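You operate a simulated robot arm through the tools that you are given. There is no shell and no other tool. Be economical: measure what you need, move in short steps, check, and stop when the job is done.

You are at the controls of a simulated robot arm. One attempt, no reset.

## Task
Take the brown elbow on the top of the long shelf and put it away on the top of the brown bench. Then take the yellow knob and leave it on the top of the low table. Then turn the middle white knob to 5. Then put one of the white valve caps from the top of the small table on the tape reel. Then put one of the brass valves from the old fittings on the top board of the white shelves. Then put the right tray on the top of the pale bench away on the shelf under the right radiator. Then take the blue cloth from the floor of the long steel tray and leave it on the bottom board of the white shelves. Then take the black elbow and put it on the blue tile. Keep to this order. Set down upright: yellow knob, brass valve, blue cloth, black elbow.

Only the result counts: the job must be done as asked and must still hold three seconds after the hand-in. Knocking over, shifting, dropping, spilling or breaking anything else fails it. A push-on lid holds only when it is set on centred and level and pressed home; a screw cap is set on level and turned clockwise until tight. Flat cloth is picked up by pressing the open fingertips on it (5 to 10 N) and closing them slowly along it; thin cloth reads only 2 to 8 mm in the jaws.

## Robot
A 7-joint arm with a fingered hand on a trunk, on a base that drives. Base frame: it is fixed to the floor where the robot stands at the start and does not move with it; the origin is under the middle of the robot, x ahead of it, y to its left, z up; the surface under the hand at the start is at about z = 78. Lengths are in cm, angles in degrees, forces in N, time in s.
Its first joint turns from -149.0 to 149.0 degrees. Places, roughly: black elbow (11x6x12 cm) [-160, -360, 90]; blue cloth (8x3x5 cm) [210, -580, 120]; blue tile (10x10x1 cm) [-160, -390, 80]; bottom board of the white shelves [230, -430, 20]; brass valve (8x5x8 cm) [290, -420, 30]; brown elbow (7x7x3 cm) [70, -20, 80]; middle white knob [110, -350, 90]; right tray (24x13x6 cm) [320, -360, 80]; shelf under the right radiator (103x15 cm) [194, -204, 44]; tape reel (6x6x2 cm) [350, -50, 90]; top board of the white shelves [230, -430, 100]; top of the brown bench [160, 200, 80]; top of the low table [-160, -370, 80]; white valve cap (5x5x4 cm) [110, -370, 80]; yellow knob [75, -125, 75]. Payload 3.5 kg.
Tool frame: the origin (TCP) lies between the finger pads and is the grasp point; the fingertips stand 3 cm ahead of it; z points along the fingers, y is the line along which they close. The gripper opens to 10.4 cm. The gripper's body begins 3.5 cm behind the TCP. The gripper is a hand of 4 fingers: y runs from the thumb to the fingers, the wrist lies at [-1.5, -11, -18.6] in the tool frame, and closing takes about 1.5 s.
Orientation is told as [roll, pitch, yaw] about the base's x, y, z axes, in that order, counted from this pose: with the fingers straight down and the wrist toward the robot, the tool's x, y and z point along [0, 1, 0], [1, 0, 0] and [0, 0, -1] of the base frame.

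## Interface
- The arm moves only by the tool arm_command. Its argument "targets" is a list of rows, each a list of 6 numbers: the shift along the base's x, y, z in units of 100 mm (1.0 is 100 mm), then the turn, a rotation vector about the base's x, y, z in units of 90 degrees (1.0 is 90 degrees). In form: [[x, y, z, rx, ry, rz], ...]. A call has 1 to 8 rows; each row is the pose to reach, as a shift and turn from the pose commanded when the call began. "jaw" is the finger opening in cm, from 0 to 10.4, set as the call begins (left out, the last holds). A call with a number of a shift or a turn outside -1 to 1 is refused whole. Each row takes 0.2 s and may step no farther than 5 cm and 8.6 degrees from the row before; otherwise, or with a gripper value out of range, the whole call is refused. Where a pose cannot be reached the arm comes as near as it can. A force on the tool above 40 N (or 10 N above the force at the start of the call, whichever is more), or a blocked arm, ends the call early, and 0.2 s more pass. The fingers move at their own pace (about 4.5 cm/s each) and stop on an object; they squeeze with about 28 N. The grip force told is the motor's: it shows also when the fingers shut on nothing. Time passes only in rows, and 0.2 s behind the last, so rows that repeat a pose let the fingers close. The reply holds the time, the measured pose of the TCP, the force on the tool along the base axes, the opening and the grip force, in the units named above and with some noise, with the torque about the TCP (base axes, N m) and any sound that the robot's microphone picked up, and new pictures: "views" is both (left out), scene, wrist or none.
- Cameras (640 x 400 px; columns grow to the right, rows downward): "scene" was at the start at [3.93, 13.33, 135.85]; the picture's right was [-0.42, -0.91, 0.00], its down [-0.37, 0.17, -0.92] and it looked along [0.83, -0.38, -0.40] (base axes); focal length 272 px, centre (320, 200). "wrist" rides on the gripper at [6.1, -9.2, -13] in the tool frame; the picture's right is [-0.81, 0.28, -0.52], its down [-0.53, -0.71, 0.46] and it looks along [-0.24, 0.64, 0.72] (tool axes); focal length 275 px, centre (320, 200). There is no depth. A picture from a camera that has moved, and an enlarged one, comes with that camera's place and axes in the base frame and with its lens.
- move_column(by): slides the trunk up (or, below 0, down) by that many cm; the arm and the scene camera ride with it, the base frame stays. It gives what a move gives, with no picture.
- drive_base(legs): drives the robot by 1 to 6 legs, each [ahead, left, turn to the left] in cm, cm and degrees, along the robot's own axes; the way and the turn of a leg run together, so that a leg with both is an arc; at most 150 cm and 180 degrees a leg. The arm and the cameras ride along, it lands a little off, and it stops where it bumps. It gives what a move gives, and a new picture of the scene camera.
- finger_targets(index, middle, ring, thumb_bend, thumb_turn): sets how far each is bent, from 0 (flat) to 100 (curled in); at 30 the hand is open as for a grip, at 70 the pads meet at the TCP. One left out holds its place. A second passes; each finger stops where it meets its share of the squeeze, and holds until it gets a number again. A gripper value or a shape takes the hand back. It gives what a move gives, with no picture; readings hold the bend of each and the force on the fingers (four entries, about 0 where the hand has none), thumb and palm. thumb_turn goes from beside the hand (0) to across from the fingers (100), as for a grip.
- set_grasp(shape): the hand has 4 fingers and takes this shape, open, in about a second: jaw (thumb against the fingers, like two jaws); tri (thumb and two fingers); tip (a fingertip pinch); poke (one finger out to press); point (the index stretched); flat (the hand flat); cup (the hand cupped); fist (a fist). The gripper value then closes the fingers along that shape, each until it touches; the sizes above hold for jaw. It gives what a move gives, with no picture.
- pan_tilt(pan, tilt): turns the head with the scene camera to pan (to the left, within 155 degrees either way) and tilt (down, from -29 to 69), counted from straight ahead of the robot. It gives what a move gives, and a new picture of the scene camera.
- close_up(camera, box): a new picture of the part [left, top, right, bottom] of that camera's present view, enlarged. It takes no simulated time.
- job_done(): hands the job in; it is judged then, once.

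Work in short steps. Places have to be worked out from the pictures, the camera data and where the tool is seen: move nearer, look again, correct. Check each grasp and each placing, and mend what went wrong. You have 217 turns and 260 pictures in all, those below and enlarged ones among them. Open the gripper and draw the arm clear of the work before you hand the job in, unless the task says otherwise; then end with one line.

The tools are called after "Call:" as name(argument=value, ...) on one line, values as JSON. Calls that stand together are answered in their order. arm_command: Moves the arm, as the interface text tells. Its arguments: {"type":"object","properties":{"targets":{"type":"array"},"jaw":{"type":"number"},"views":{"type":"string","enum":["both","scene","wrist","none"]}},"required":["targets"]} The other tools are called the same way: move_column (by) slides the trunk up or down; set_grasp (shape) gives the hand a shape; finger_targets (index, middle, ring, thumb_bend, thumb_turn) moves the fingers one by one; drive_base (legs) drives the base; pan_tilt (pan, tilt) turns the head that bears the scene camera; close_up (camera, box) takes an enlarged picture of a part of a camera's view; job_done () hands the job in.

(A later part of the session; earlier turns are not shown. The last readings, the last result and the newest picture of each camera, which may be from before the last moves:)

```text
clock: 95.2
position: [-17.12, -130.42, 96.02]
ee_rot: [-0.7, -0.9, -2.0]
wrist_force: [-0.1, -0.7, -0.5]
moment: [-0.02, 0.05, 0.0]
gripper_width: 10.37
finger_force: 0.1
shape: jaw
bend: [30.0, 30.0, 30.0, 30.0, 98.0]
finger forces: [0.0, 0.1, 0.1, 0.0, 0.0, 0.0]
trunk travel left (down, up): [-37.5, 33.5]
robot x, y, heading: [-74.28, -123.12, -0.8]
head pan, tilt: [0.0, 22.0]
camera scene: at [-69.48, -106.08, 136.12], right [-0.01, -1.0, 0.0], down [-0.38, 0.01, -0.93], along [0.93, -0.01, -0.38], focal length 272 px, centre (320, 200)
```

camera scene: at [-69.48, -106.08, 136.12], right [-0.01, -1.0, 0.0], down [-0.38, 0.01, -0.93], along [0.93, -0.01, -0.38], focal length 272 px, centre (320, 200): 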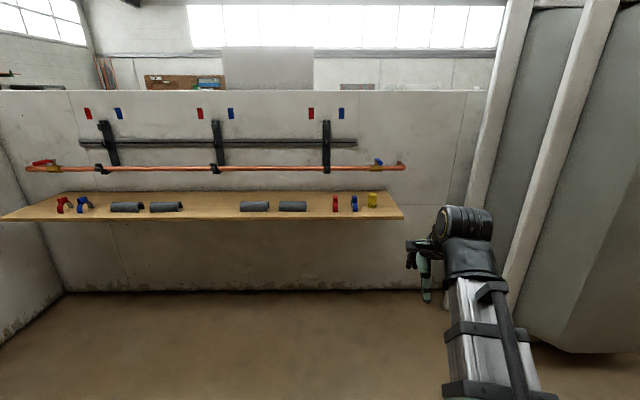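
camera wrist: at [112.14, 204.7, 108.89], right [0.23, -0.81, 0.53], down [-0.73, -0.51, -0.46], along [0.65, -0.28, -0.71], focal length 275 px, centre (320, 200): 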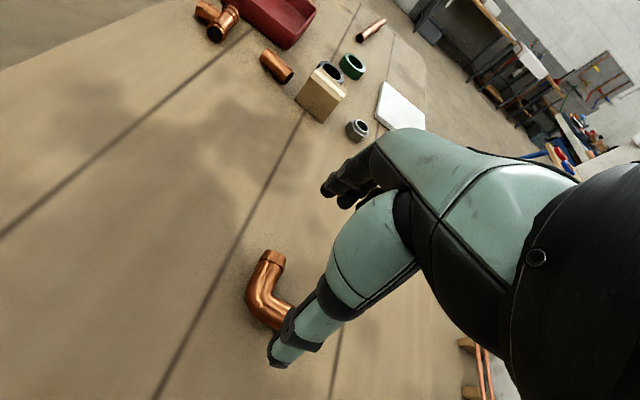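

The yellow piece stands at the right end of the shelf, near (69, -136). I'll drive ahead 70 and take a closer look.

Call:
drive_base(legs=[[70, 0, 0.8]])

Call:
pan_tilt(pan=-15, tilt=28)

Call:
close_up(camera="scene", box=[220, 150, 380, 250])

Call:
close_up(camera="wrist", box=[0, 0, 640, 400])

```text
clock: 99.0
position: [53.97, -129.44, 96.03]
ee_rot: [-0.6, -1.0, -0.8]
wrist_force: [-1.1, 0.4, 0.0]
moment: [0.01, 0.03, 0.01]
gripper_width: 10.38
finger_force: 0.2
shape: jaw
bend: [30.0, 30.0, 30.0, 30.0, 98.0]
finger forces: [0.1, 0.0, 0.1, 0.1, 0.0, 0.0]
trunk travel left (down, up): [-37.5, 33.5]
robot x, y, heading: [-3.96, -123.37, 0.3]
head pan, tilt: [0.0, 22.0]
camera scene: at [0.88, -106.19, 136.12], right [0.01, -1.0, 0.0], down [-0.37, 0.0, -0.93], along [0.93, 0.01, -0.37], focal length 272 px, centre (320, 200)
```

scene: 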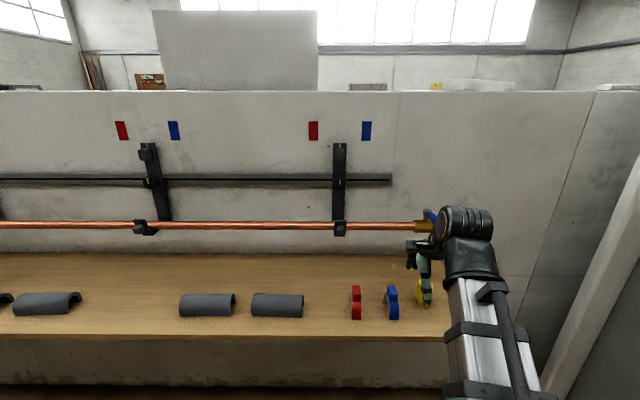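

```text
clock: 99.8
position: [53.9, -129.36, 96.03]
ee_rot: [-0.6, -0.8, -0.8]
wrist_force: [0.0, 0.0, 0.0]
moment: [-0.01, 0.0, -0.02]
gripper_width: 10.36
finger_force: 0.1
shape: jaw
bend: [30.0, 30.0, 30.0, 30.0, 98.0]
finger forces: [0.0, 0.0, 0.0, 0.0, 0.0, 0.0]
trunk travel left (down, up): [-37.5, 33.5]
robot x, y, heading: [-3.96, -123.48, 0.4]
head pan, tilt: [-15.0, 28.0]
camera scene: at [0.44, -108.55, 135.16], right [-0.25, -0.97, 0.0], down [-0.45, 0.12, -0.88], along [0.85, -0.22, -0.47], focal length 272 px, centre (320, 200)
```

scene: 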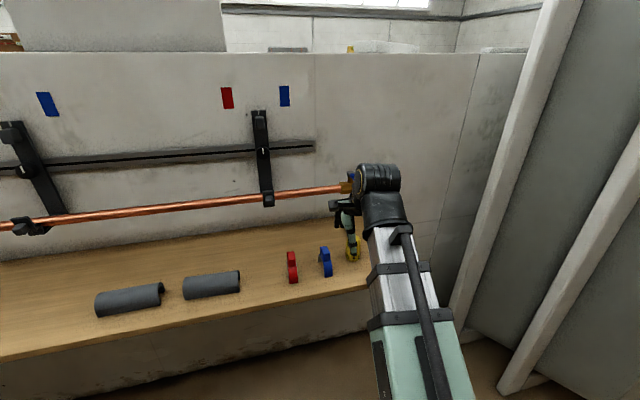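

```text
4.00 times, centred on (300, 200) of scene
camera zoom: at [0.44, -108.55, 135.16], right [-0.25, -0.97, 0.0], down [-0.45, 0.12, -0.88], along [0.85, -0.22, -0.47], focal length 1087 px, centre (400, 200)
```

zoom: 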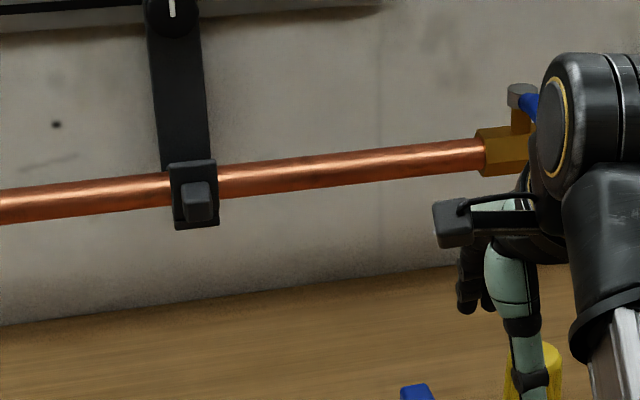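

```text
1.00 times, centred on (320, 200) of wrist (not enlarged: the box is as wide or as high as the picture)
camera zoom: at [44.66, -122.93, 108.87], right [0.26, -0.81, 0.53], down [-0.71, -0.53, -0.46], along [0.65, -0.26, -0.71], focal length 275 px, centre (320, 200)
```

zoom: 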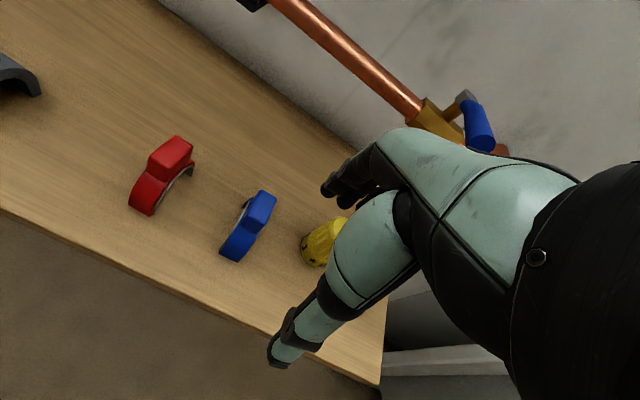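

The knob is an upright yellow cylinder near (65, -136). I'll move above it and look again.

Call:
arm_command(targets=[[0.3, -0.2, 0.1, 0.006, 0.01, 0.008], [0.6, -0.4, 0.1, 0.006, 0.01, 0.008], [0.95, -0.66, 0.1, 0.006, 0.01, 0.008]], views="both")

```text
clock: 100.6
position: [63.35, -135.99, 97.0]
ee_rot: [-0.2, -0.1, -0.1]
wrist_force: [0.1, 0.1, 0.1]
moment: [-0.01, 0.0, -0.02]
gripper_width: 10.37
finger_force: 0.1
shape: jaw
bend: [30.0, 30.0, 30.0, 30.0, 98.0]
finger forces: [0.0, 0.1, 0.1, 0.0, 0.1, 0.0]
trunk travel left (down, up): [-37.5, 33.5]
robot x, y, heading: [-3.91, -123.27, 0.6]
head pan, tilt: [-15.0, 28.0]
camera scene: at [0.42, -108.54, 135.16], right [-0.25, -0.97, 0.0], down [-0.45, 0.12, -0.88], along [0.85, -0.22, -0.47], focal length 272 px, centre (320, 200)
camera wrist: at [54.31, -129.78, 110.04], right [0.27, -0.81, 0.52], down [-0.71, -0.53, -0.45], along [0.65, -0.25, -0.72], focal length 275 px, centre (320, 200)
```

scene: 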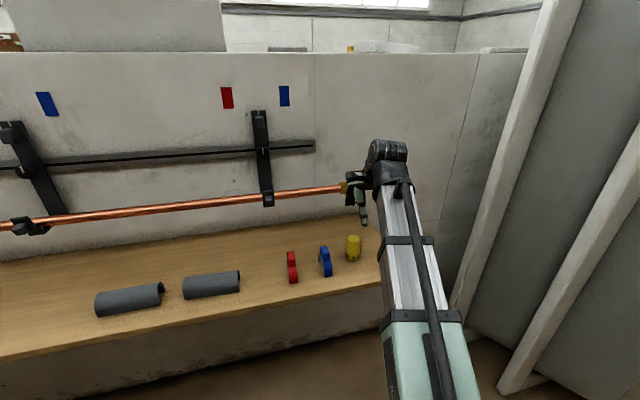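
wrist: 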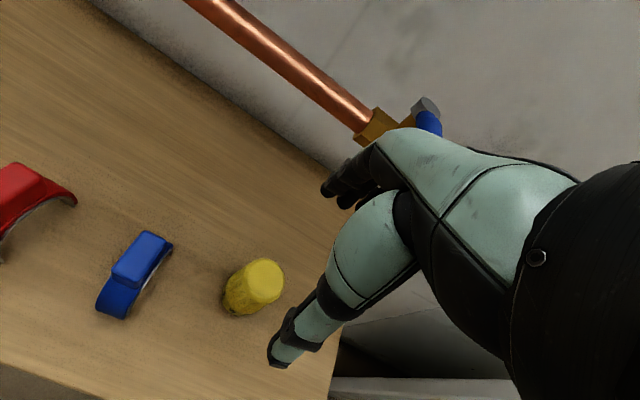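

The knob stands at (64.5, -135.8), about 4.5 cm across and 6.5 cm tall. I'll go down over it to z = 82.

Call:
arm_command(targets=[[0.1, 0.01, -0.3, 0, 0, 0], [0.12, 0.01, -0.7, 0, 0, 0], [0.12, 0.01, -1.0, 0, 0, 0]], views="wrist")

Call:
arm_command(targets=[[0, 0, -0.3, 0, 0, 0], [0, 0, -0.48, 0, 0, 0]], views="wrist")

```text
clock: 101.4
position: [64.54, -135.76, 86.85]
ee_rot: [-0.2, -0.1, 0.1]
wrist_force: [0.5, 0.8, 0.2]
moment: [0.01, 0.02, 0.01]
gripper_width: 10.36
finger_force: 0.1
shape: jaw
bend: [30.0, 30.0, 30.0, 30.0, 98.0]
finger forces: [0.0, 0.1, 0.0, 0.0, 0.1, 0.0]
trunk travel left (down, up): [-37.5, 33.5]
robot x, y, heading: [-3.91, -123.5, 0.5]
head pan, tilt: [-15.0, 28.0]
camera wrist: at [55.47, -129.66, 99.97], right [0.27, -0.81, 0.52], down [-0.71, -0.53, -0.45], along [0.65, -0.25, -0.72], focal length 275 px, centre (320, 200)
```

wrist: 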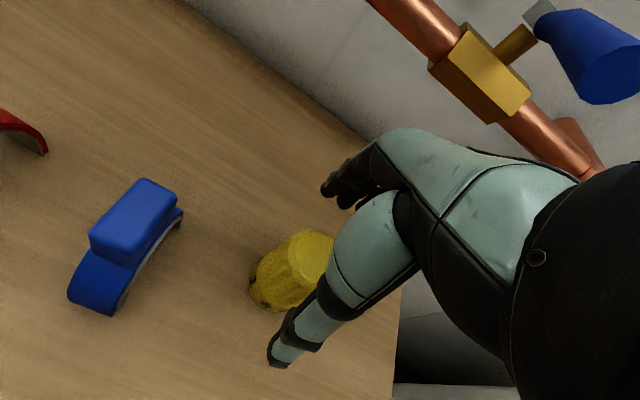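

```text
clock: 102.0
position: [64.32, -135.85, 82.17]
ee_rot: [-0.1, -0.1, -0.1]
wrist_force: [-0.2, -0.1, -0.5]
moment: [-0.02, 0.01, 0.0]
gripper_width: 10.35
finger_force: 0.1
shape: jaw
bend: [30.0, 30.0, 30.0, 30.0, 98.0]
finger forces: [0.1, 0.1, 0.0, 0.1, 0.0, 0.0]
trunk travel left (down, up): [-37.5, 33.5]
robot x, y, heading: [-3.76, -123.64, 0.1]
head pan, tilt: [-15.0, 28.0]
camera wrist: at [55.44, -129.66, 95.24], right [0.27, -0.81, 0.52], down [-0.71, -0.53, -0.45], along [0.65, -0.25, -0.72], focal length 275 px, centre (320, 200)
```

wrist: 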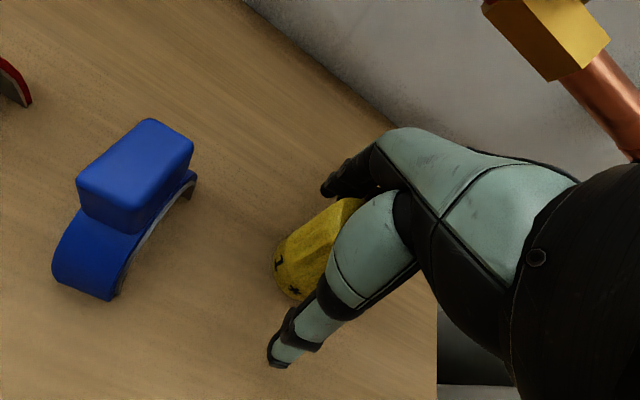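

Straddling the knob without contact. Close the fingers.

Call:
arm_command(targets=[[0, 0, 0, 0, 0, 0], [0, 0, 0, 0, 0, 0], [0, 0, 0, 0, 0, 0], [0, 0, 0, 0, 0, 0], [0, 0, 0, 0, 0, 0], [0, 0, 0, 0, 0, 0], [0, 0, 0, 0, 0, 0]], jaw=0, views="wrist")

Call:
arm_command(targets=[[0, 0, 0.1, 0, 0, 0], [-0.05, 0, 0.5, 0, 0, 0], [-0.1, 0, 1.0, 0, 0, 0]], views="both")

```text
clock: 103.6
position: [64.51, -135.77, 82.13]
ee_rot: [-0.3, 0.0, -0.1]
wrist_force: [0.2, -0.1, 0.1]
moment: [0.02, 0.0, 0.02]
gripper_width: 3.75
finger_force: 28.0
shape: jaw
bend: [74.0, 51.0, 55.0, 74.0, 100.0]
finger forces: [13.2, 9.5, 0.1, 0.0, 23.7, 0.0]
trunk travel left (down, up): [-37.5, 33.5]
robot x, y, heading: [-3.85, -123.57, 0.1]
head pan, tilt: [-15.0, 28.0]
camera wrist: at [55.44, -129.66, 95.25], right [0.27, -0.81, 0.52], down [-0.71, -0.53, -0.45], along [0.64, -0.25, -0.72], focal length 275 px, centre (320, 200)
```

wrist: 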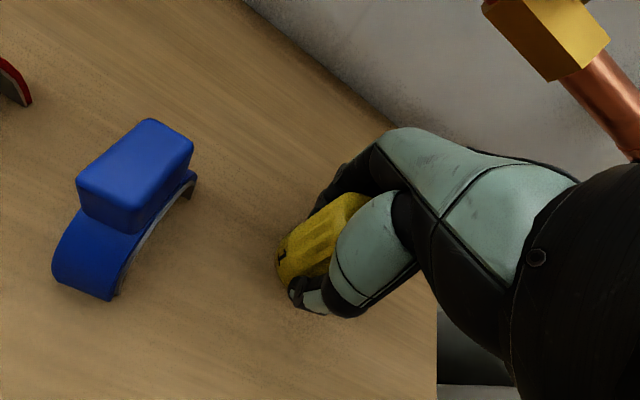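

```text
refused: row 3 steps farther than a row can; nothing moved
```

Gripped (28 N at 3.75 cm). I'll lift with smaller steps.

Call:
arm_command(targets=[[0, 0, 0.1, 0, 0, 0], [-0.02, 0, 0.5, 0, 0, 0], [-0.05, 0, 0.95, 0, 0, 0], [-0.3, 0, 1.0, 0, 0, 0], [-0.7, 0, 1.0, 0, 0, 0], [-1.0, 0, 1.0, 0, 0, 0]], views="wrist")

Call:
pan_tilt(pan=-90, tilt=15)

Call:
pan_tilt(pan=-140, tilt=15)

```text
clock: 105.0
position: [54.44, -135.86, 92.12]
ee_rot: [-0.3, 0.0, 0.0]
wrist_force: [-0.6, -0.1, -0.3]
moment: [0.0, 0.03, 0.03]
gripper_width: 3.67
finger_force: 27.9
shape: jaw
bend: [74.0, 51.0, 55.0, 74.0, 100.0]
finger forces: [13.6, 9.6, 0.0, 0.1, 23.6, 0.0]
trunk travel left (down, up): [-37.5, 33.5]
robot x, y, heading: [-4.24, -123.24, 0.5]
head pan, tilt: [-15.0, 28.0]
camera wrist: at [45.43, -129.71, 105.25], right [0.27, -0.81, 0.52], down [-0.71, -0.53, -0.45], along [0.64, -0.25, -0.72], focal length 275 px, centre (320, 200)
```

wrist: 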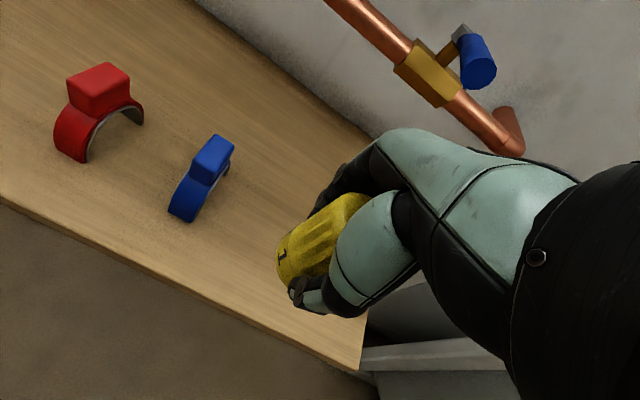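

```text
clock: 106.5
position: [54.54, -135.94, 92.18]
ee_rot: [-0.2, 0.0, -0.2]
wrist_force: [-0.4, 0.1, -1.7]
moment: [0.0, -0.02, 0.03]
gripper_width: 3.7
finger_force: 27.8
shape: jaw
bend: [74.0, 51.0, 55.0, 74.0, 100.0]
finger forces: [13.5, 9.6, 0.0, 0.0, 23.6, 0.1]
trunk travel left (down, up): [-37.5, 33.5]
robot x, y, heading: [-4.17, -123.16, 0.3]
head pan, tilt: [-90.0, 15.0]
camera scene: at [-8.31, -115.6, 137.26], right [-1.0, -0.01, 0.0], down [0.0, 0.26, -0.97], along [0.01, -0.97, -0.26], focal length 272 px, centre (320, 200)
```

scene: 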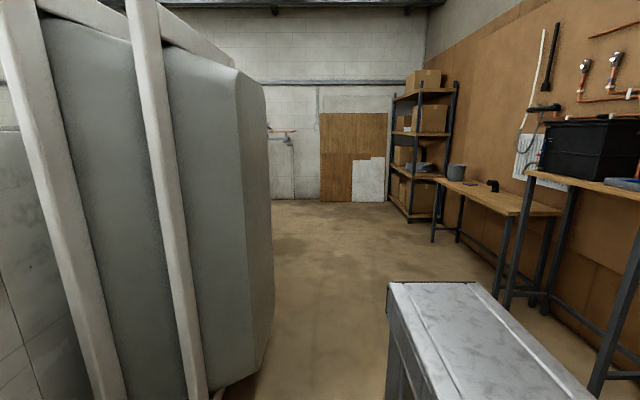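

```text
clock: 107.7
position: [54.59, -135.91, 92.24]
ee_rot: [-0.2, 0.0, -0.1]
wrist_force: [0.0, 0.6, -3.1]
moment: [-0.02, -0.04, -0.01]
gripper_width: 3.7
finger_force: 27.5
shape: jaw
bend: [74.0, 51.0, 55.0, 74.0, 100.0]
finger forces: [13.5, 9.6, 0.0, 0.0, 23.6, 0.1]
trunk travel left (down, up): [-37.5, 33.5]
robot x, y, heading: [-3.89, -123.56, 0.5]
head pan, tilt: [-140.0, 15.0]
camera scene: at [-15.49, -112.32, 137.26], right [-0.65, 0.76, 0.0], down [0.2, 0.17, -0.97], along [-0.73, -0.63, -0.26], focal length 272 px, centre (320, 200)
```

scene: 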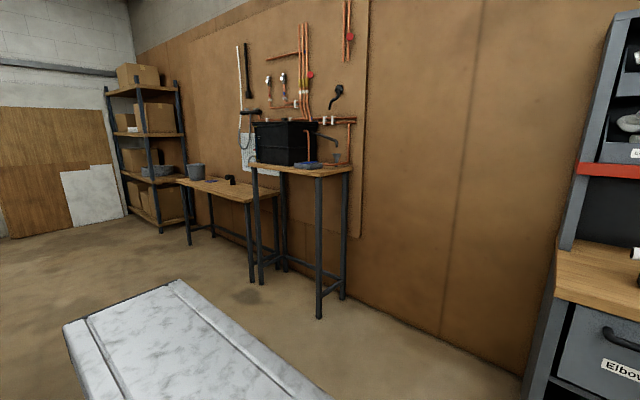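

The low table's front edge is near x = -130, from y ≈ -287 to -405, with the black elbow and a bucket on it. I'll raise the hand, drive to about (-68, -315), and face -x for the empty part.

Call:
arm_command(targets=[[0, 0, 0.4, 0, 0, 0], [0, 0, 0.8, 0, 0, 0], [0, 0, 1.0, 0, 0, 0]], views="none")

Call:
drive_base(legs=[[-63, 0, 0], [0, 0, -90], [150, 0, 0], [42, 0, 0], [0, 0, -90]])

Call:
pan_tilt(pan=10, tilt=30)

```text
clock: 108.5
position: [54.45, -135.91, 102.12]
ee_rot: [-0.1, 0.0, -0.1]
wrist_force: [0.6, -0.2, -0.3]
moment: [-0.03, 0.02, 0.02]
gripper_width: 3.71
finger_force: 27.6
shape: jaw
bend: [74.0, 51.0, 55.0, 74.0, 100.0]
finger forces: [13.5, 9.7, 0.1, 0.0, 23.4, 0.0]
trunk travel left (down, up): [-37.5, 33.5]
robot x, y, heading: [-4.08, -123.46, 0.5]
head pan, tilt: [-140.0, 15.0]
```

```text
clock: 128.8
position: [-121.28, -304.23, 102.08]
ee_rot: [-0.2, 0.0, -179.0]
wrist_force: [0.2, 0.0, -0.4]
moment: [0.0, -0.01, 0.01]
gripper_width: 3.65
finger_force: 27.7
shape: jaw
bend: [74.0, 51.0, 55.0, 74.0, 100.0]
finger forces: [13.7, 9.5, 0.0, 0.0, 22.6, 0.1]
trunk travel left (down, up): [-37.5, 33.5]
robot x, y, heading: [-62.69, -315.53, -178.5]
head pan, tilt: [-140.0, 15.0]
camera scene: at [-50.71, -326.16, 137.26], right [0.66, -0.75, 0.0], down [-0.19, -0.17, -0.97], along [0.72, 0.64, -0.26], focal length 272 px, centre (320, 200)
```

scene: 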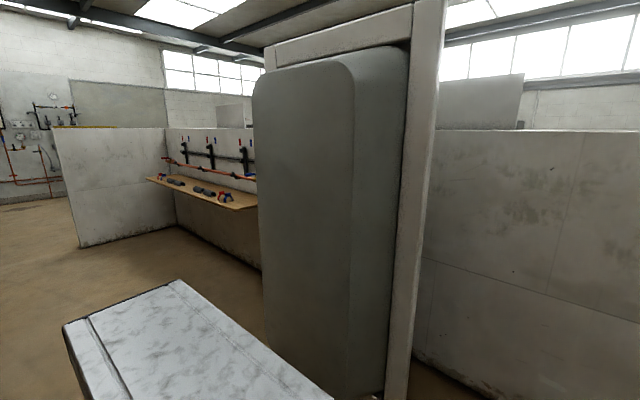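

```text
clock: 131.2
position: [-121.21, -304.29, 102.15]
ee_rot: [-0.2, 0.0, -178.9]
wrist_force: [0.4, 0.5, -2.1]
moment: [0.02, 0.0, 0.03]
gripper_width: 3.65
finger_force: 28.1
shape: jaw
bend: [74.0, 51.0, 55.0, 74.0, 100.0]
finger forces: [13.6, 9.6, 0.0, 0.0, 22.7, 0.1]
trunk travel left (down, up): [-37.5, 33.5]
robot x, y, heading: [-62.79, -315.61, -178.3]
head pan, tilt: [10.0, 30.0]
camera scene: at [-66.55, -334.17, 134.84], right [-0.2, 0.98, 0.0], down [0.49, 0.1, -0.87], along [-0.85, -0.17, -0.5], focal length 272 px, centre (320, 200)
```

scene: 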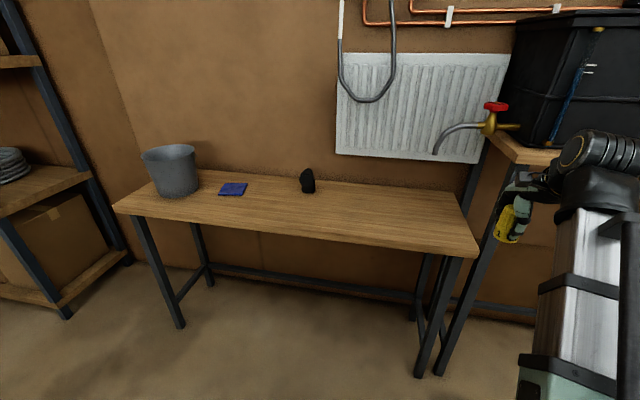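

The table top spans x -175…-138, y -428…-299; its right half is empty. I'll drive ahead 28, then move the knob to about (-153, -318) and lower.

Call:
drive_base(legs=[[28, 0, 0]])

Call:
arm_command(targets=[[0, -0.4, -0.1, 0, 0, 0], [-0.1, -0.8, -0.3, 0, 0, 0], [-0.3, -1.0, -0.6, 0, 0, 0], [-0.35, -1.0, -1.0, 0, 0, 0]])

```text
clock: 133.1
position: [-149.39, -304.85, 102.13]
ee_rot: [-0.1, 0.0, -179.1]
wrist_force: [-0.2, -0.5, -0.6]
moment: [0.0, -0.01, -0.02]
gripper_width: 3.65
finger_force: 27.4
shape: jaw
bend: [74.0, 51.0, 55.0, 74.0, 100.0]
finger forces: [13.8, 9.5, 0.0, 0.0, 22.9, 0.1]
trunk travel left (down, up): [-37.5, 33.5]
robot x, y, heading: [-90.57, -316.71, -178.7]
head pan, tilt: [10.0, 30.0]
camera scene: at [-94.72, -334.89, 134.84], right [-0.2, 0.98, 0.0], down [0.49, 0.1, -0.87], along [-0.85, -0.17, -0.5], focal length 272 px, centre (320, 200)
```

scene: 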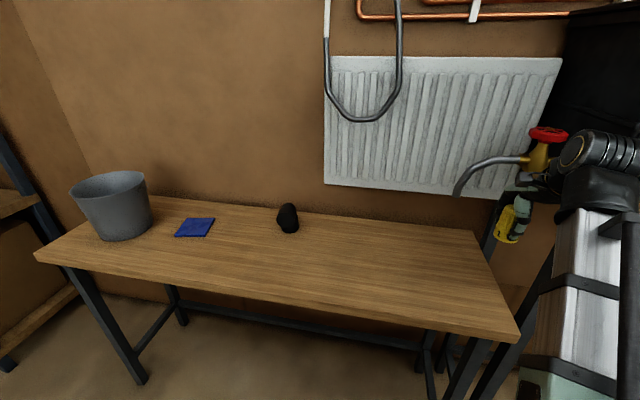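

```text
clock: 134.1
position: [-152.83, -314.96, 92.16]
ee_rot: [-0.3, -0.1, -179.1]
wrist_force: [-0.5, -0.1, -1.4]
moment: [0.03, 0.05, 0.03]
gripper_width: 3.64
finger_force: 28.1
shape: jaw
bend: [74.0, 51.0, 55.0, 74.0, 100.0]
finger forces: [14.0, 9.8, 0.0, 0.0, 22.8, 0.1]
trunk travel left (down, up): [-37.5, 33.5]
robot x, y, heading: [-91.3, -316.03, -178.4]
head pan, tilt: [10.0, 30.0]
camera scene: at [-94.72, -334.89, 134.85], right [-0.2, 0.98, 0.0], down [0.49, 0.1, -0.87], along [-0.85, -0.17, -0.5], focal length 272 px, centre (320, 200)
camera wrist: at [-143.4, -321.0, 105.16], right [-0.29, 0.8, 0.52], down [0.7, 0.55, -0.45], along [-0.65, 0.24, -0.72], focal length 275 px, centre (320, 200)
```

scene: 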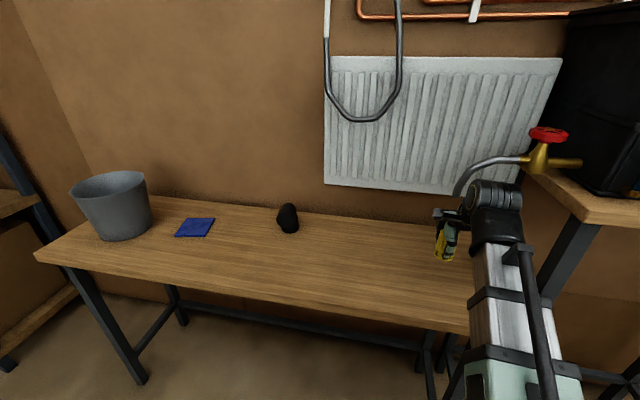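
wrist: 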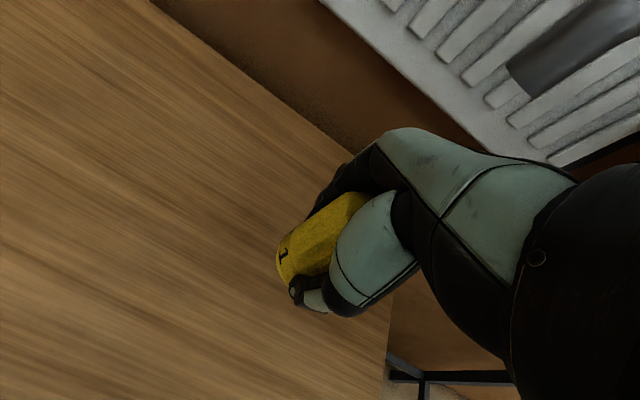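

The knob is over clear table. I'll lower slowly until it touches.

Call:
arm_command(targets=[[0, 0, -0.35, 0, 0, 0], [0, 0, -0.55, 0, 0, 0], [0, 0, -0.63, 0, 0, 0], [0, 0, -0.7, 0, 0, 0], [0, 0, -0.76, 0, 0, 0], [0, 0, -0.8, 0, 0, 0]], views="wrist")

```text
clock: 135.5
position: [-152.87, -314.94, 84.2]
ee_rot: [-0.2, -0.1, -179.1]
wrist_force: [-0.4, -0.8, 0.9]
moment: [-0.02, 0.05, 0.02]
gripper_width: 3.6
finger_force: 28.0
shape: jaw
bend: [74.0, 51.0, 55.0, 74.0, 100.0]
finger forces: [13.8, 9.6, 0.1, 0.0, 23.3, 0.1]
trunk travel left (down, up): [-37.5, 33.5]
robot x, y, heading: [-90.26, -316.53, -178.5]
head pan, tilt: [10.0, 30.0]
camera wrist: at [-143.38, -320.93, 97.22], right [-0.29, 0.8, 0.52], down [0.7, 0.55, -0.46], along [-0.65, 0.24, -0.72], focal length 275 px, centre (320, 200)
```

wrist: 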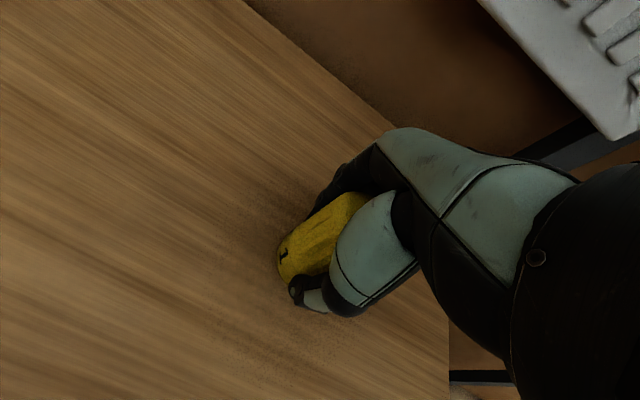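

Call:
arm_command(targets=[[0, 0, -0.03, 0, 0, 0], [0, 0, -0.06, 0, 0, 0], [0, 0, -0.09, 0, 0, 0], [0, 0, -0.12, 0, 0, 0], [0, 0, -0.15, 0, 0, 0], [0, 0, -0.18, 0, 0, 0], [0, 0, -0.21, 0, 0, 0], [0, 0, -0.24, 0, 0, 0]], views="wrist")

```text
clock: 136.3
position: [-152.8, -314.97, 83.79]
ee_rot: [0.0, -0.7, -179.1]
wrist_force: [5.7, -0.4, 28.8]
moment: [0.04, -0.11, 0.02]
gripper_width: 3.91
finger_force: 27.9
shape: jaw
bend: [74.0, 51.0, 55.0, 75.0, 100.0]
finger forces: [15.0, 10.9, 0.0, 0.0, 29.4, 0.0]
trunk travel left (down, up): [-37.5, 33.5]
robot x, y, heading: [-91.11, -316.62, -178.3]
head pan, tilt: [10.0, 30.0]
stopped in row 3: the force on the tool passed its limit at 42 N (the readings are from after the stop); the commanded pose is now the measured one
camera wrist: at [-143.28, -320.96, 96.83], right [-0.28, 0.81, 0.52], down [0.7, 0.54, -0.46], along [-0.66, 0.24, -0.72], focal length 275 px, centre (320, 200)
```

wrist: 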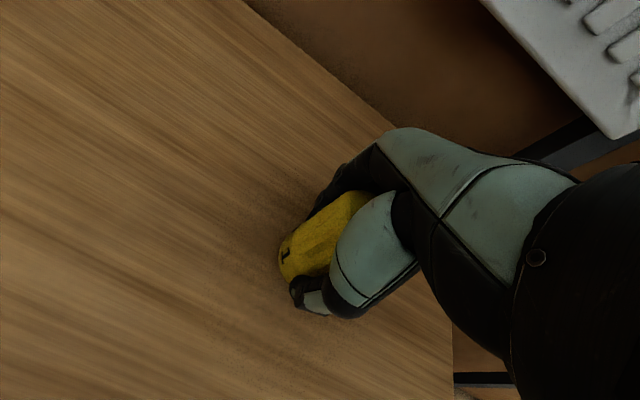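

The base touches the table (surface ≈ 79.7). I'll ease up a touch and open, then lift.

Call:
arm_command(targets=[[0, 0, 0.01, 0, 0, 0], [0, 0, 0.02, 0, 0, 0], [0, 0, 0.02, 0, 0, 0], [0, 0, 0.02, 0, 0, 0], [0, 0, 0.02, 0, 0, 0], [0, 0, 0.02, 0, 0, 0]], jaw=10.4, views="wrist")

Call:
arm_command(targets=[[0, 0, 0.3, 0, 0, 0], [0, 0, 0.7, 0, 0, 0], [0.1, 0, 1.0, 0, 0, 0]], views="wrist")

```text
clock: 137.7
position: [-152.94, -315.04, 83.87]
ee_rot: [-0.1, -0.4, -179.1]
wrist_force: [-0.1, 0.4, 1.2]
moment: [0.04, 0.01, -0.02]
gripper_width: 10.37
finger_force: 0.2
shape: jaw
bend: [30.0, 30.0, 30.0, 30.0, 98.0]
finger forces: [0.0, 0.1, 0.0, 0.0, 0.0, 0.1]
trunk travel left (down, up): [-37.5, 33.5]
robot x, y, heading: [-90.67, -316.22, -178.5]
head pan, tilt: [10.0, 30.0]
camera wrist: at [-143.45, -320.96, 96.78], right [-0.28, 0.8, 0.52], down [0.7, 0.54, -0.46], along [-0.65, 0.24, -0.72], focal length 275 px, centre (320, 200)
```

wrist: 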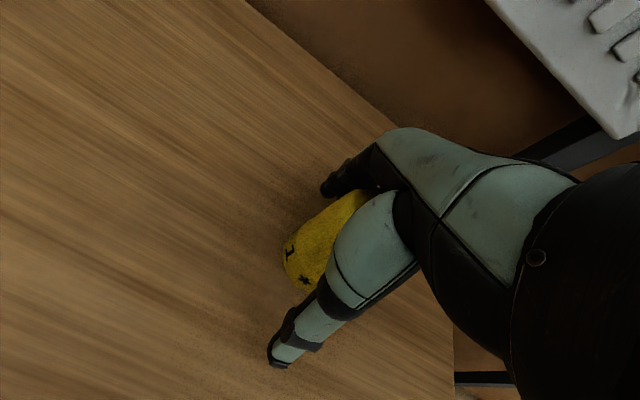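

```text
clock: 138.5
position: [-151.8, -314.95, 93.77]
ee_rot: [-0.2, -0.4, -179.2]
wrist_force: [0.7, -0.4, -0.1]
moment: [0.01, 0.02, -0.02]
gripper_width: 10.36
finger_force: 0.1
shape: jaw
bend: [30.0, 30.0, 30.0, 30.0, 98.0]
finger forces: [0.0, 0.0, 0.0, 0.0, 0.1, 0.0]
trunk travel left (down, up): [-37.5, 33.5]
robot x, y, heading: [-90.69, -316.68, -178.9]
head pan, tilt: [10.0, 30.0]
camera wrist: at [-142.37, -321.03, 106.75], right [-0.28, 0.8, 0.52], down [0.7, 0.55, -0.46], along [-0.65, 0.24, -0.72], focal length 275 px, centre (320, 200)
```

wrist: 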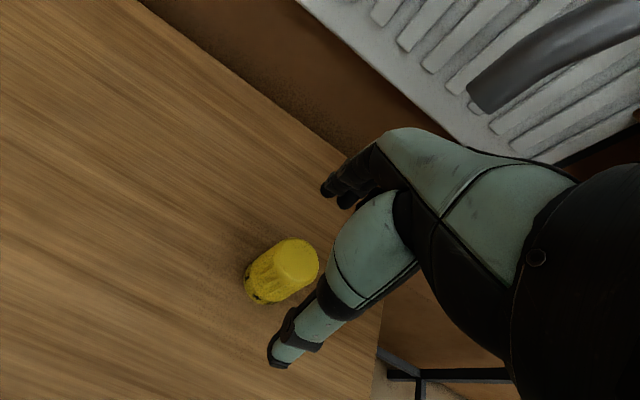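

The yellow knob stands upright on the low table. Next the white knob near (110, -350): back off, turn around to face +x, and look.

Call:
drive_base(legs=[[-50, 0, 0], [0, 0, 178.5]])

Call:
pan_tilt(pan=0, tilt=15)

Call:
pan_tilt(pan=-60, tilt=15)

```text
clock: 148.7
position: [20.13, -319.51, 93.75]
ee_rot: [0.0, -0.3, -2.0]
wrist_force: [-0.4, -0.2, -0.4]
moment: [0.02, 0.01, 0.01]
gripper_width: 10.36
finger_force: 0.1
shape: jaw
bend: [30.0, 30.0, 30.0, 30.0, 98.0]
finger forces: [0.0, 0.0, 0.0, 0.1, 0.1, 0.0]
trunk travel left (down, up): [-37.5, 33.5]
robot x, y, heading: [-40.96, -315.49, -1.8]
head pan, tilt: [10.0, 30.0]
camera scene: at [-35.88, -296.45, 134.84], right [0.15, -0.99, 0.0], down [-0.49, -0.07, -0.87], along [0.86, 0.13, -0.5], focal length 272 px, centre (320, 200)
```

scene: 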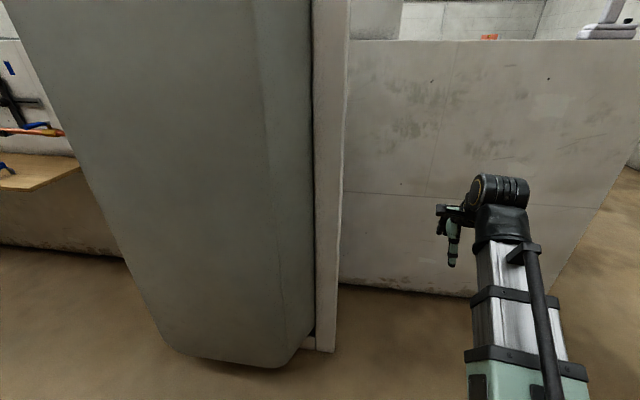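

```text
clock: 149.4
position: [20.1, -319.43, 93.64]
ee_rot: [-0.1, -0.4, -1.9]
wrist_force: [0.0, 0.0, 1.0]
moment: [0.0, 0.0, 0.0]
gripper_width: 10.35
finger_force: 0.1
shape: jaw
bend: [30.0, 30.0, 30.0, 30.0, 98.0]
finger forces: [0.0, 0.0, 0.0, 0.0, 0.0, 0.0]
trunk travel left (down, up): [-37.5, 33.5]
robot x, y, heading: [-41.12, -315.53, -1.3]
head pan, tilt: [0.0, 15.0]
camera scene: at [-35.48, -298.03, 137.25], right [-0.03, -1.0, 0.0], down [-0.26, 0.01, -0.97], along [0.97, -0.02, -0.26], focal length 272 px, centre (320, 200)
```

scene: 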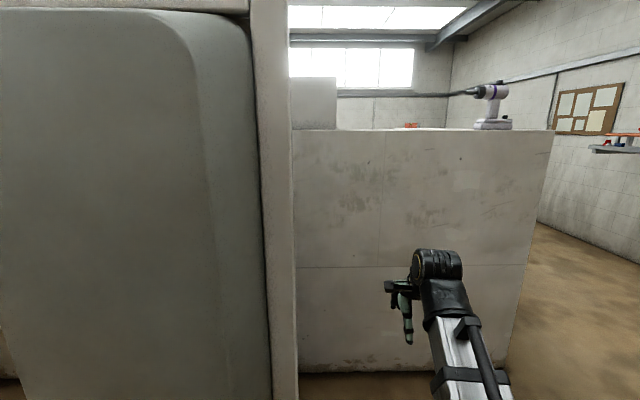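

```text
clock: 150.7
position: [20.15, -319.46, 93.78]
ee_rot: [-0.1, -0.4, -2.0]
wrist_force: [0.6, -0.2, 0.3]
moment: [-0.02, -0.01, 0.01]
gripper_width: 10.38
finger_force: 0.1
shape: jaw
bend: [30.0, 30.0, 30.0, 30.0, 98.0]
finger forces: [0.0, 0.1, 0.0, 0.0, 0.0, 0.0]
trunk travel left (down, up): [-37.5, 33.5]
robot x, y, heading: [-40.42, -314.89, -1.3]
head pan, tilt: [-60.0, 15.0]
camera scene: at [-40.35, -306.0, 137.26], right [-0.88, -0.48, 0.0], down [-0.12, 0.23, -0.97], along [0.46, -0.85, -0.26], focal length 272 px, centre (320, 200)
```

scene: 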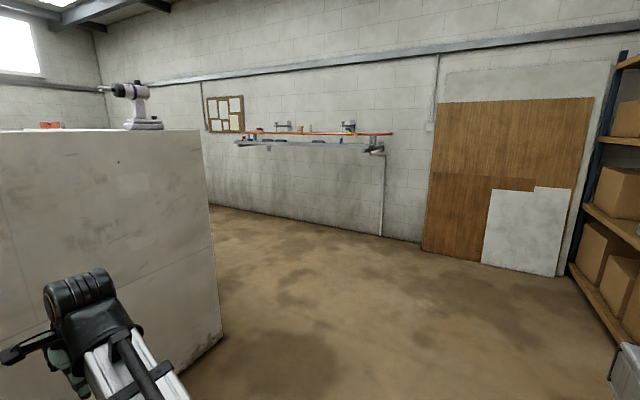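

A partition at x ≈ 91 ends at y ≈ -410; the knobs are on its far side. I'll go right to y ≈ -465, ahead past its end, and look.

Call:
drive_base(legs=[[0, -150, 1.5], [130, 0, 0]])

Call:
pan_tilt(pan=45, tilt=20)

Call:
pan_tilt(pan=-20, tilt=20)

```text
clock: 164.2
position: [146.75, -468.5, 93.72]
ee_rot: [-0.1, -0.3, -1.4]
wrist_force: [-0.5, -0.6, 1.0]
moment: [-0.01, 0.02, 0.03]
gripper_width: 10.37
finger_force: 0.1
shape: jaw
bend: [30.0, 30.0, 30.0, 30.0, 98.0]
finger forces: [0.1, 0.0, 0.0, 0.0, 0.0, 0.0]
trunk travel left (down, up): [-37.5, 33.5]
robot x, y, heading: [85.84, -464.88, -0.4]
head pan, tilt: [-60.0, 15.0]
camera scene: at [86.0, -455.75, 137.26], right [-0.87, -0.49, 0.0], down [-0.13, 0.23, -0.97], along [0.47, -0.84, -0.26], focal length 272 px, centre (320, 200)
```

scene: 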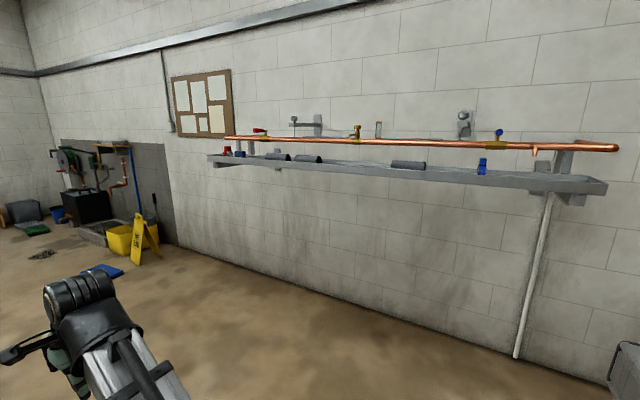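

```text
clock: 166.0
position: [146.66, -468.43, 93.79]
ee_rot: [-0.2, -0.5, -1.3]
wrist_force: [-0.1, 0.5, 0.6]
moment: [0.04, 0.0, 0.02]
gripper_width: 10.34
finger_force: 0.1
shape: jaw
bend: [30.0, 30.0, 30.0, 30.0, 98.0]
finger forces: [0.1, 0.0, 0.0, 0.1, 0.0, 0.1]
trunk travel left (down, up): [-37.5, 33.5]
robot x, y, heading: [85.66, -464.74, -0.5]
head pan, tilt: [45.0, 20.0]
camera scene: at [88.12, -441.11, 136.45], right [0.7, -0.72, 0.0], down [-0.25, -0.24, -0.94], along [0.67, 0.66, -0.34], focal length 272 px, centre (320, 200)
```

scene: 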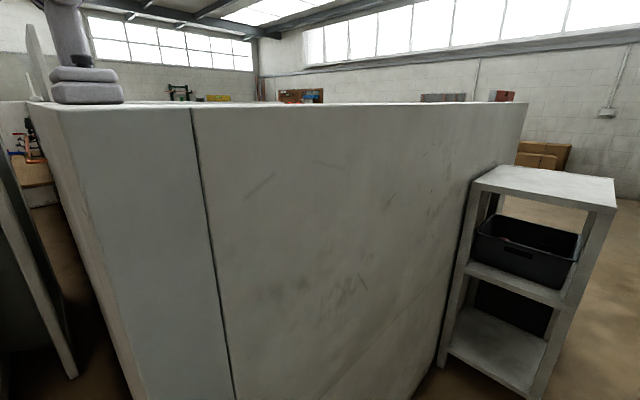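

```text
clock: 167.3
position: [146.66, -468.47, 93.81]
ee_rot: [-0.1, -0.4, -1.3]
wrist_force: [-0.6, 0.8, 0.2]
moment: [-0.01, 0.0, -0.03]
gripper_width: 10.36
finger_force: 0.0
shape: jaw
bend: [30.0, 30.0, 30.0, 30.0, 98.0]
finger forces: [0.0, 0.1, 0.0, 0.0, 0.0, 0.0]
trunk travel left (down, up): [-37.5, 33.5]
robot x, y, heading: [85.68, -464.6, -0.7]
head pan, tilt: [-20.0, 20.0]
camera scene: at [90.16, -450.89, 136.45], right [-0.35, -0.94, 0.0], down [-0.32, 0.12, -0.94], along [0.88, -0.33, -0.34], focal length 272 px, centre (320, 200)
```

scene: 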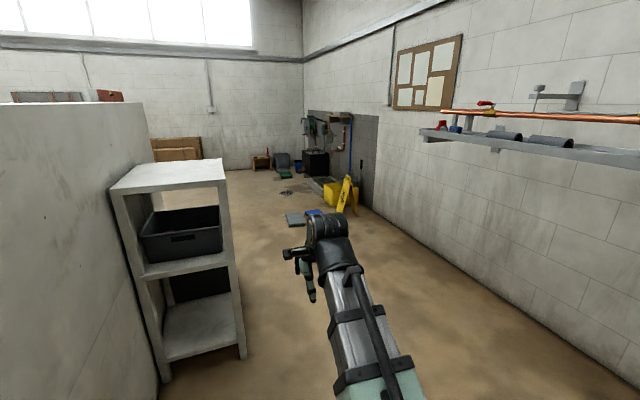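

White shelves stand against the partition at about (230, -430), and the steel tray hangs on the far wall. I'll drive on along y ≈ -470 to x ≈ 225 and look left into the second booth.

Call:
drive_base(legs=[[0, -10, 0.7], [140, 0, 0]])

Call:
pan_tilt(pan=50, tilt=20)

Call:
pan_tilt(pan=0, tilt=20)

```text
clock: 172.8
position: [243.75, -477.11, 93.55]
ee_rot: [-0.1, -0.3, 0.6]
wrist_force: [0.9, -0.5, 0.0]
moment: [-0.01, -0.03, 0.0]
gripper_width: 10.37
finger_force: 0.1
shape: jaw
bend: [30.0, 30.0, 30.0, 30.0, 98.0]
finger forces: [0.0, 0.0, 0.1, 0.0, 0.0, 0.0]
trunk travel left (down, up): [-37.5, 33.5]
robot x, y, heading: [182.25, -475.21, 1.0]
head pan, tilt: [-20.0, 20.0]
stopped in leg 2: the robot was blocked; the commanded pose is now the measured one
camera scene: at [186.63, -461.22, 136.44], right [-0.33, -0.94, 0.0], down [-0.32, 0.11, -0.94], along [0.89, -0.31, -0.34], focal length 272 px, centre (320, 200)
```

scene: 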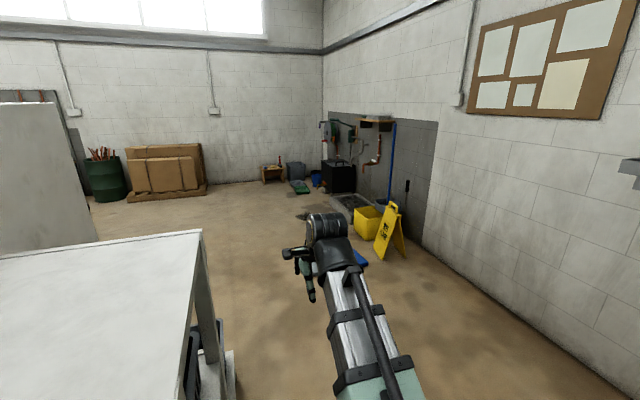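

```text
clock: 174.2
position: [243.66, -477.14, 93.69]
ee_rot: [-0.1, -0.3, 0.4]
wrist_force: [0.6, 0.7, 0.1]
moment: [-0.02, 0.04, 0.0]
gripper_width: 10.38
finger_force: 0.1
shape: jaw
bend: [30.0, 30.0, 30.0, 30.0, 98.0]
finger forces: [0.1, 0.0, 0.1, 0.0, 0.0, 0.0]
trunk travel left (down, up): [-37.5, 33.5]
robot x, y, heading: [182.39, -475.36, 0.8]
head pan, tilt: [50.0, 20.0]
camera scene: at [183.66, -450.97, 136.45], right [0.78, -0.63, 0.0], down [-0.22, -0.27, -0.94], along [0.59, 0.73, -0.34], focal length 272 px, centre (320, 200)
```

scene: 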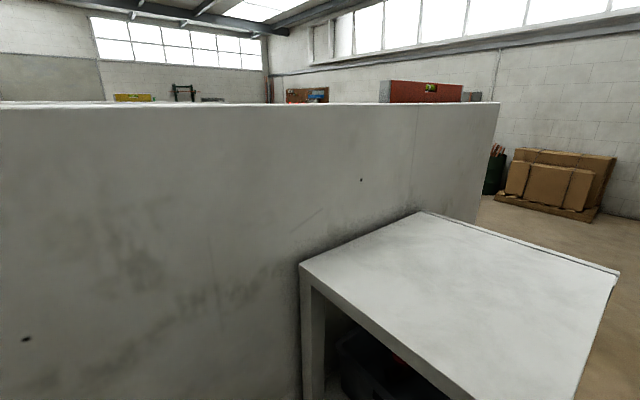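

```text
clock: 175.4
position: [243.7, -477.11, 93.75]
ee_rot: [-0.2, -0.3, 0.4]
wrist_force: [0.2, 0.5, -0.6]
moment: [0.02, 0.01, -0.02]
gripper_width: 10.38
finger_force: 0.1
shape: jaw
bend: [30.0, 30.0, 30.0, 30.0, 98.0]
finger forces: [0.0, 0.0, 0.0, 0.1, 0.0, 0.0]
trunk travel left (down, up): [-37.5, 33.5]
robot x, y, heading: [182.77, -474.83, 1.0]
head pan, tilt: [0.0, 20.0]
camera scene: at [187.09, -458.04, 136.45], right [0.02, -1.0, 0.0], down [-0.34, -0.01, -0.94], along [0.94, 0.02, -0.34], focal length 272 px, centre (320, 200)
```

scene: 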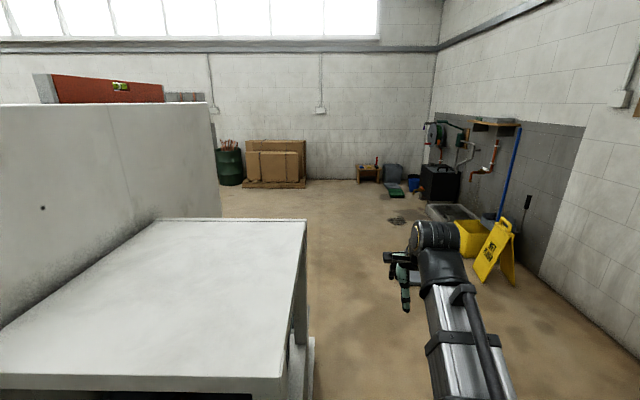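

The base stopped at the white shelves' corner (x 214–267, front at y ≈ -452). I'll step right to y = -500 and go ahead past them.

Call:
drive_base(legs=[[-3, -27, -1], [150, 0, 0]])

Call:
pan_tilt(pan=100, tilt=20)

Call:
pan_tilt(pan=50, tilt=20)

```text
clock: 184.3
position: [389.82, -506.61, 93.64]
ee_rot: [-0.1, -0.2, -1.1]
wrist_force: [-0.4, -0.6, 0.4]
moment: [-0.03, 0.03, 0.02]
gripper_width: 10.38
finger_force: 0.2
shape: jaw
bend: [30.0, 30.0, 30.0, 30.0, 98.0]
finger forces: [0.1, 0.1, 0.1, 0.2, 0.0, 0.0]
trunk travel left (down, up): [-37.5, 33.5]
robot x, y, heading: [328.57, -503.13, -0.6]
head pan, tilt: [0.0, 20.0]
camera scene: at [333.83, -485.95, 136.45], right [-0.01, -1.0, 0.0], down [-0.34, 0.0, -0.94], along [0.94, -0.01, -0.34], focal length 272 px, centre (320, 200)
```

scene: 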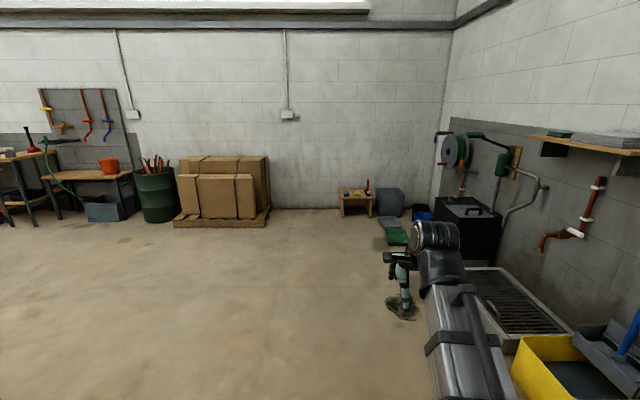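

```text
clock: 186.1
position: [389.9, -506.6, 93.67]
ee_rot: [-0.1, -0.3, -1.2]
wrist_force: [-0.4, -0.2, -0.2]
moment: [0.02, 0.0, -0.01]
gripper_width: 10.4
finger_force: 0.2
shape: jaw
bend: [30.0, 30.0, 30.0, 30.0, 98.0]
finger forces: [0.1, 0.1, 0.0, 0.0, 0.0, 0.0]
trunk travel left (down, up): [-37.5, 33.5]
robot x, y, heading: [329.14, -502.97, -0.4]
head pan, tilt: [100.0, 20.0]
camera scene: at [323.01, -476.65, 136.45], right [0.99, 0.16, 0.0], down [0.06, -0.34, -0.94], along [-0.15, 0.93, -0.34], focal length 272 px, centre (320, 200)
```

scene: 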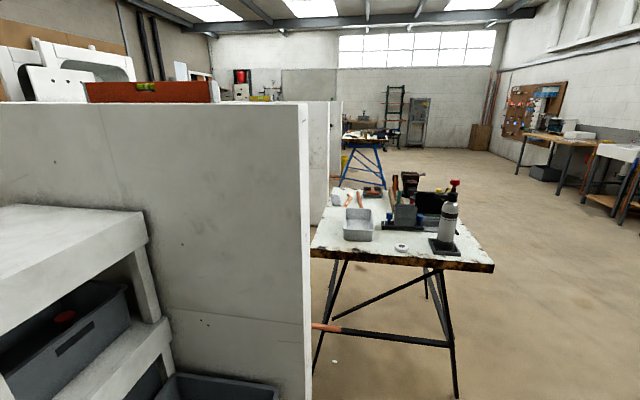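

```text
clock: 187.3
position: [389.82, -506.54, 93.69]
ee_rot: [-0.1, -0.3, -1.1]
wrist_force: [-0.3, 0.8, 0.3]
moment: [0.0, 0.01, 0.01]
gripper_width: 10.37
finger_force: 0.1
shape: jaw
bend: [30.0, 30.0, 30.0, 30.0, 98.0]
finger forces: [0.0, 0.0, 0.1, 0.1, 0.0, 0.0]
trunk travel left (down, up): [-37.5, 33.5]
robot x, y, heading: [328.75, -502.94, -0.6]
head pan, tilt: [50.0, 20.0]
camera scene: at [330.58, -478.77, 136.45], right [0.76, -0.65, 0.0], down [-0.22, -0.26, -0.94], along [0.61, 0.71, -0.34], focal length 272 px, centre (320, 200)
```

scene: 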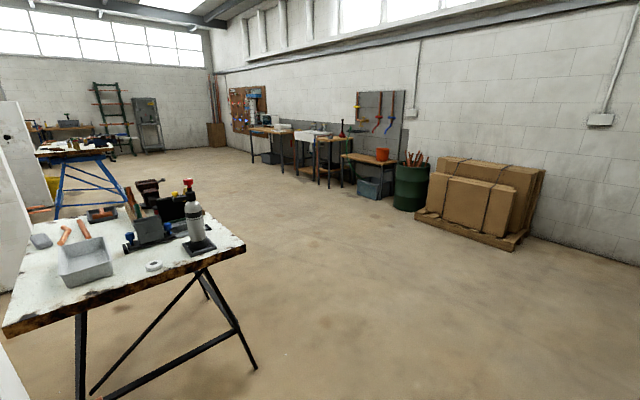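

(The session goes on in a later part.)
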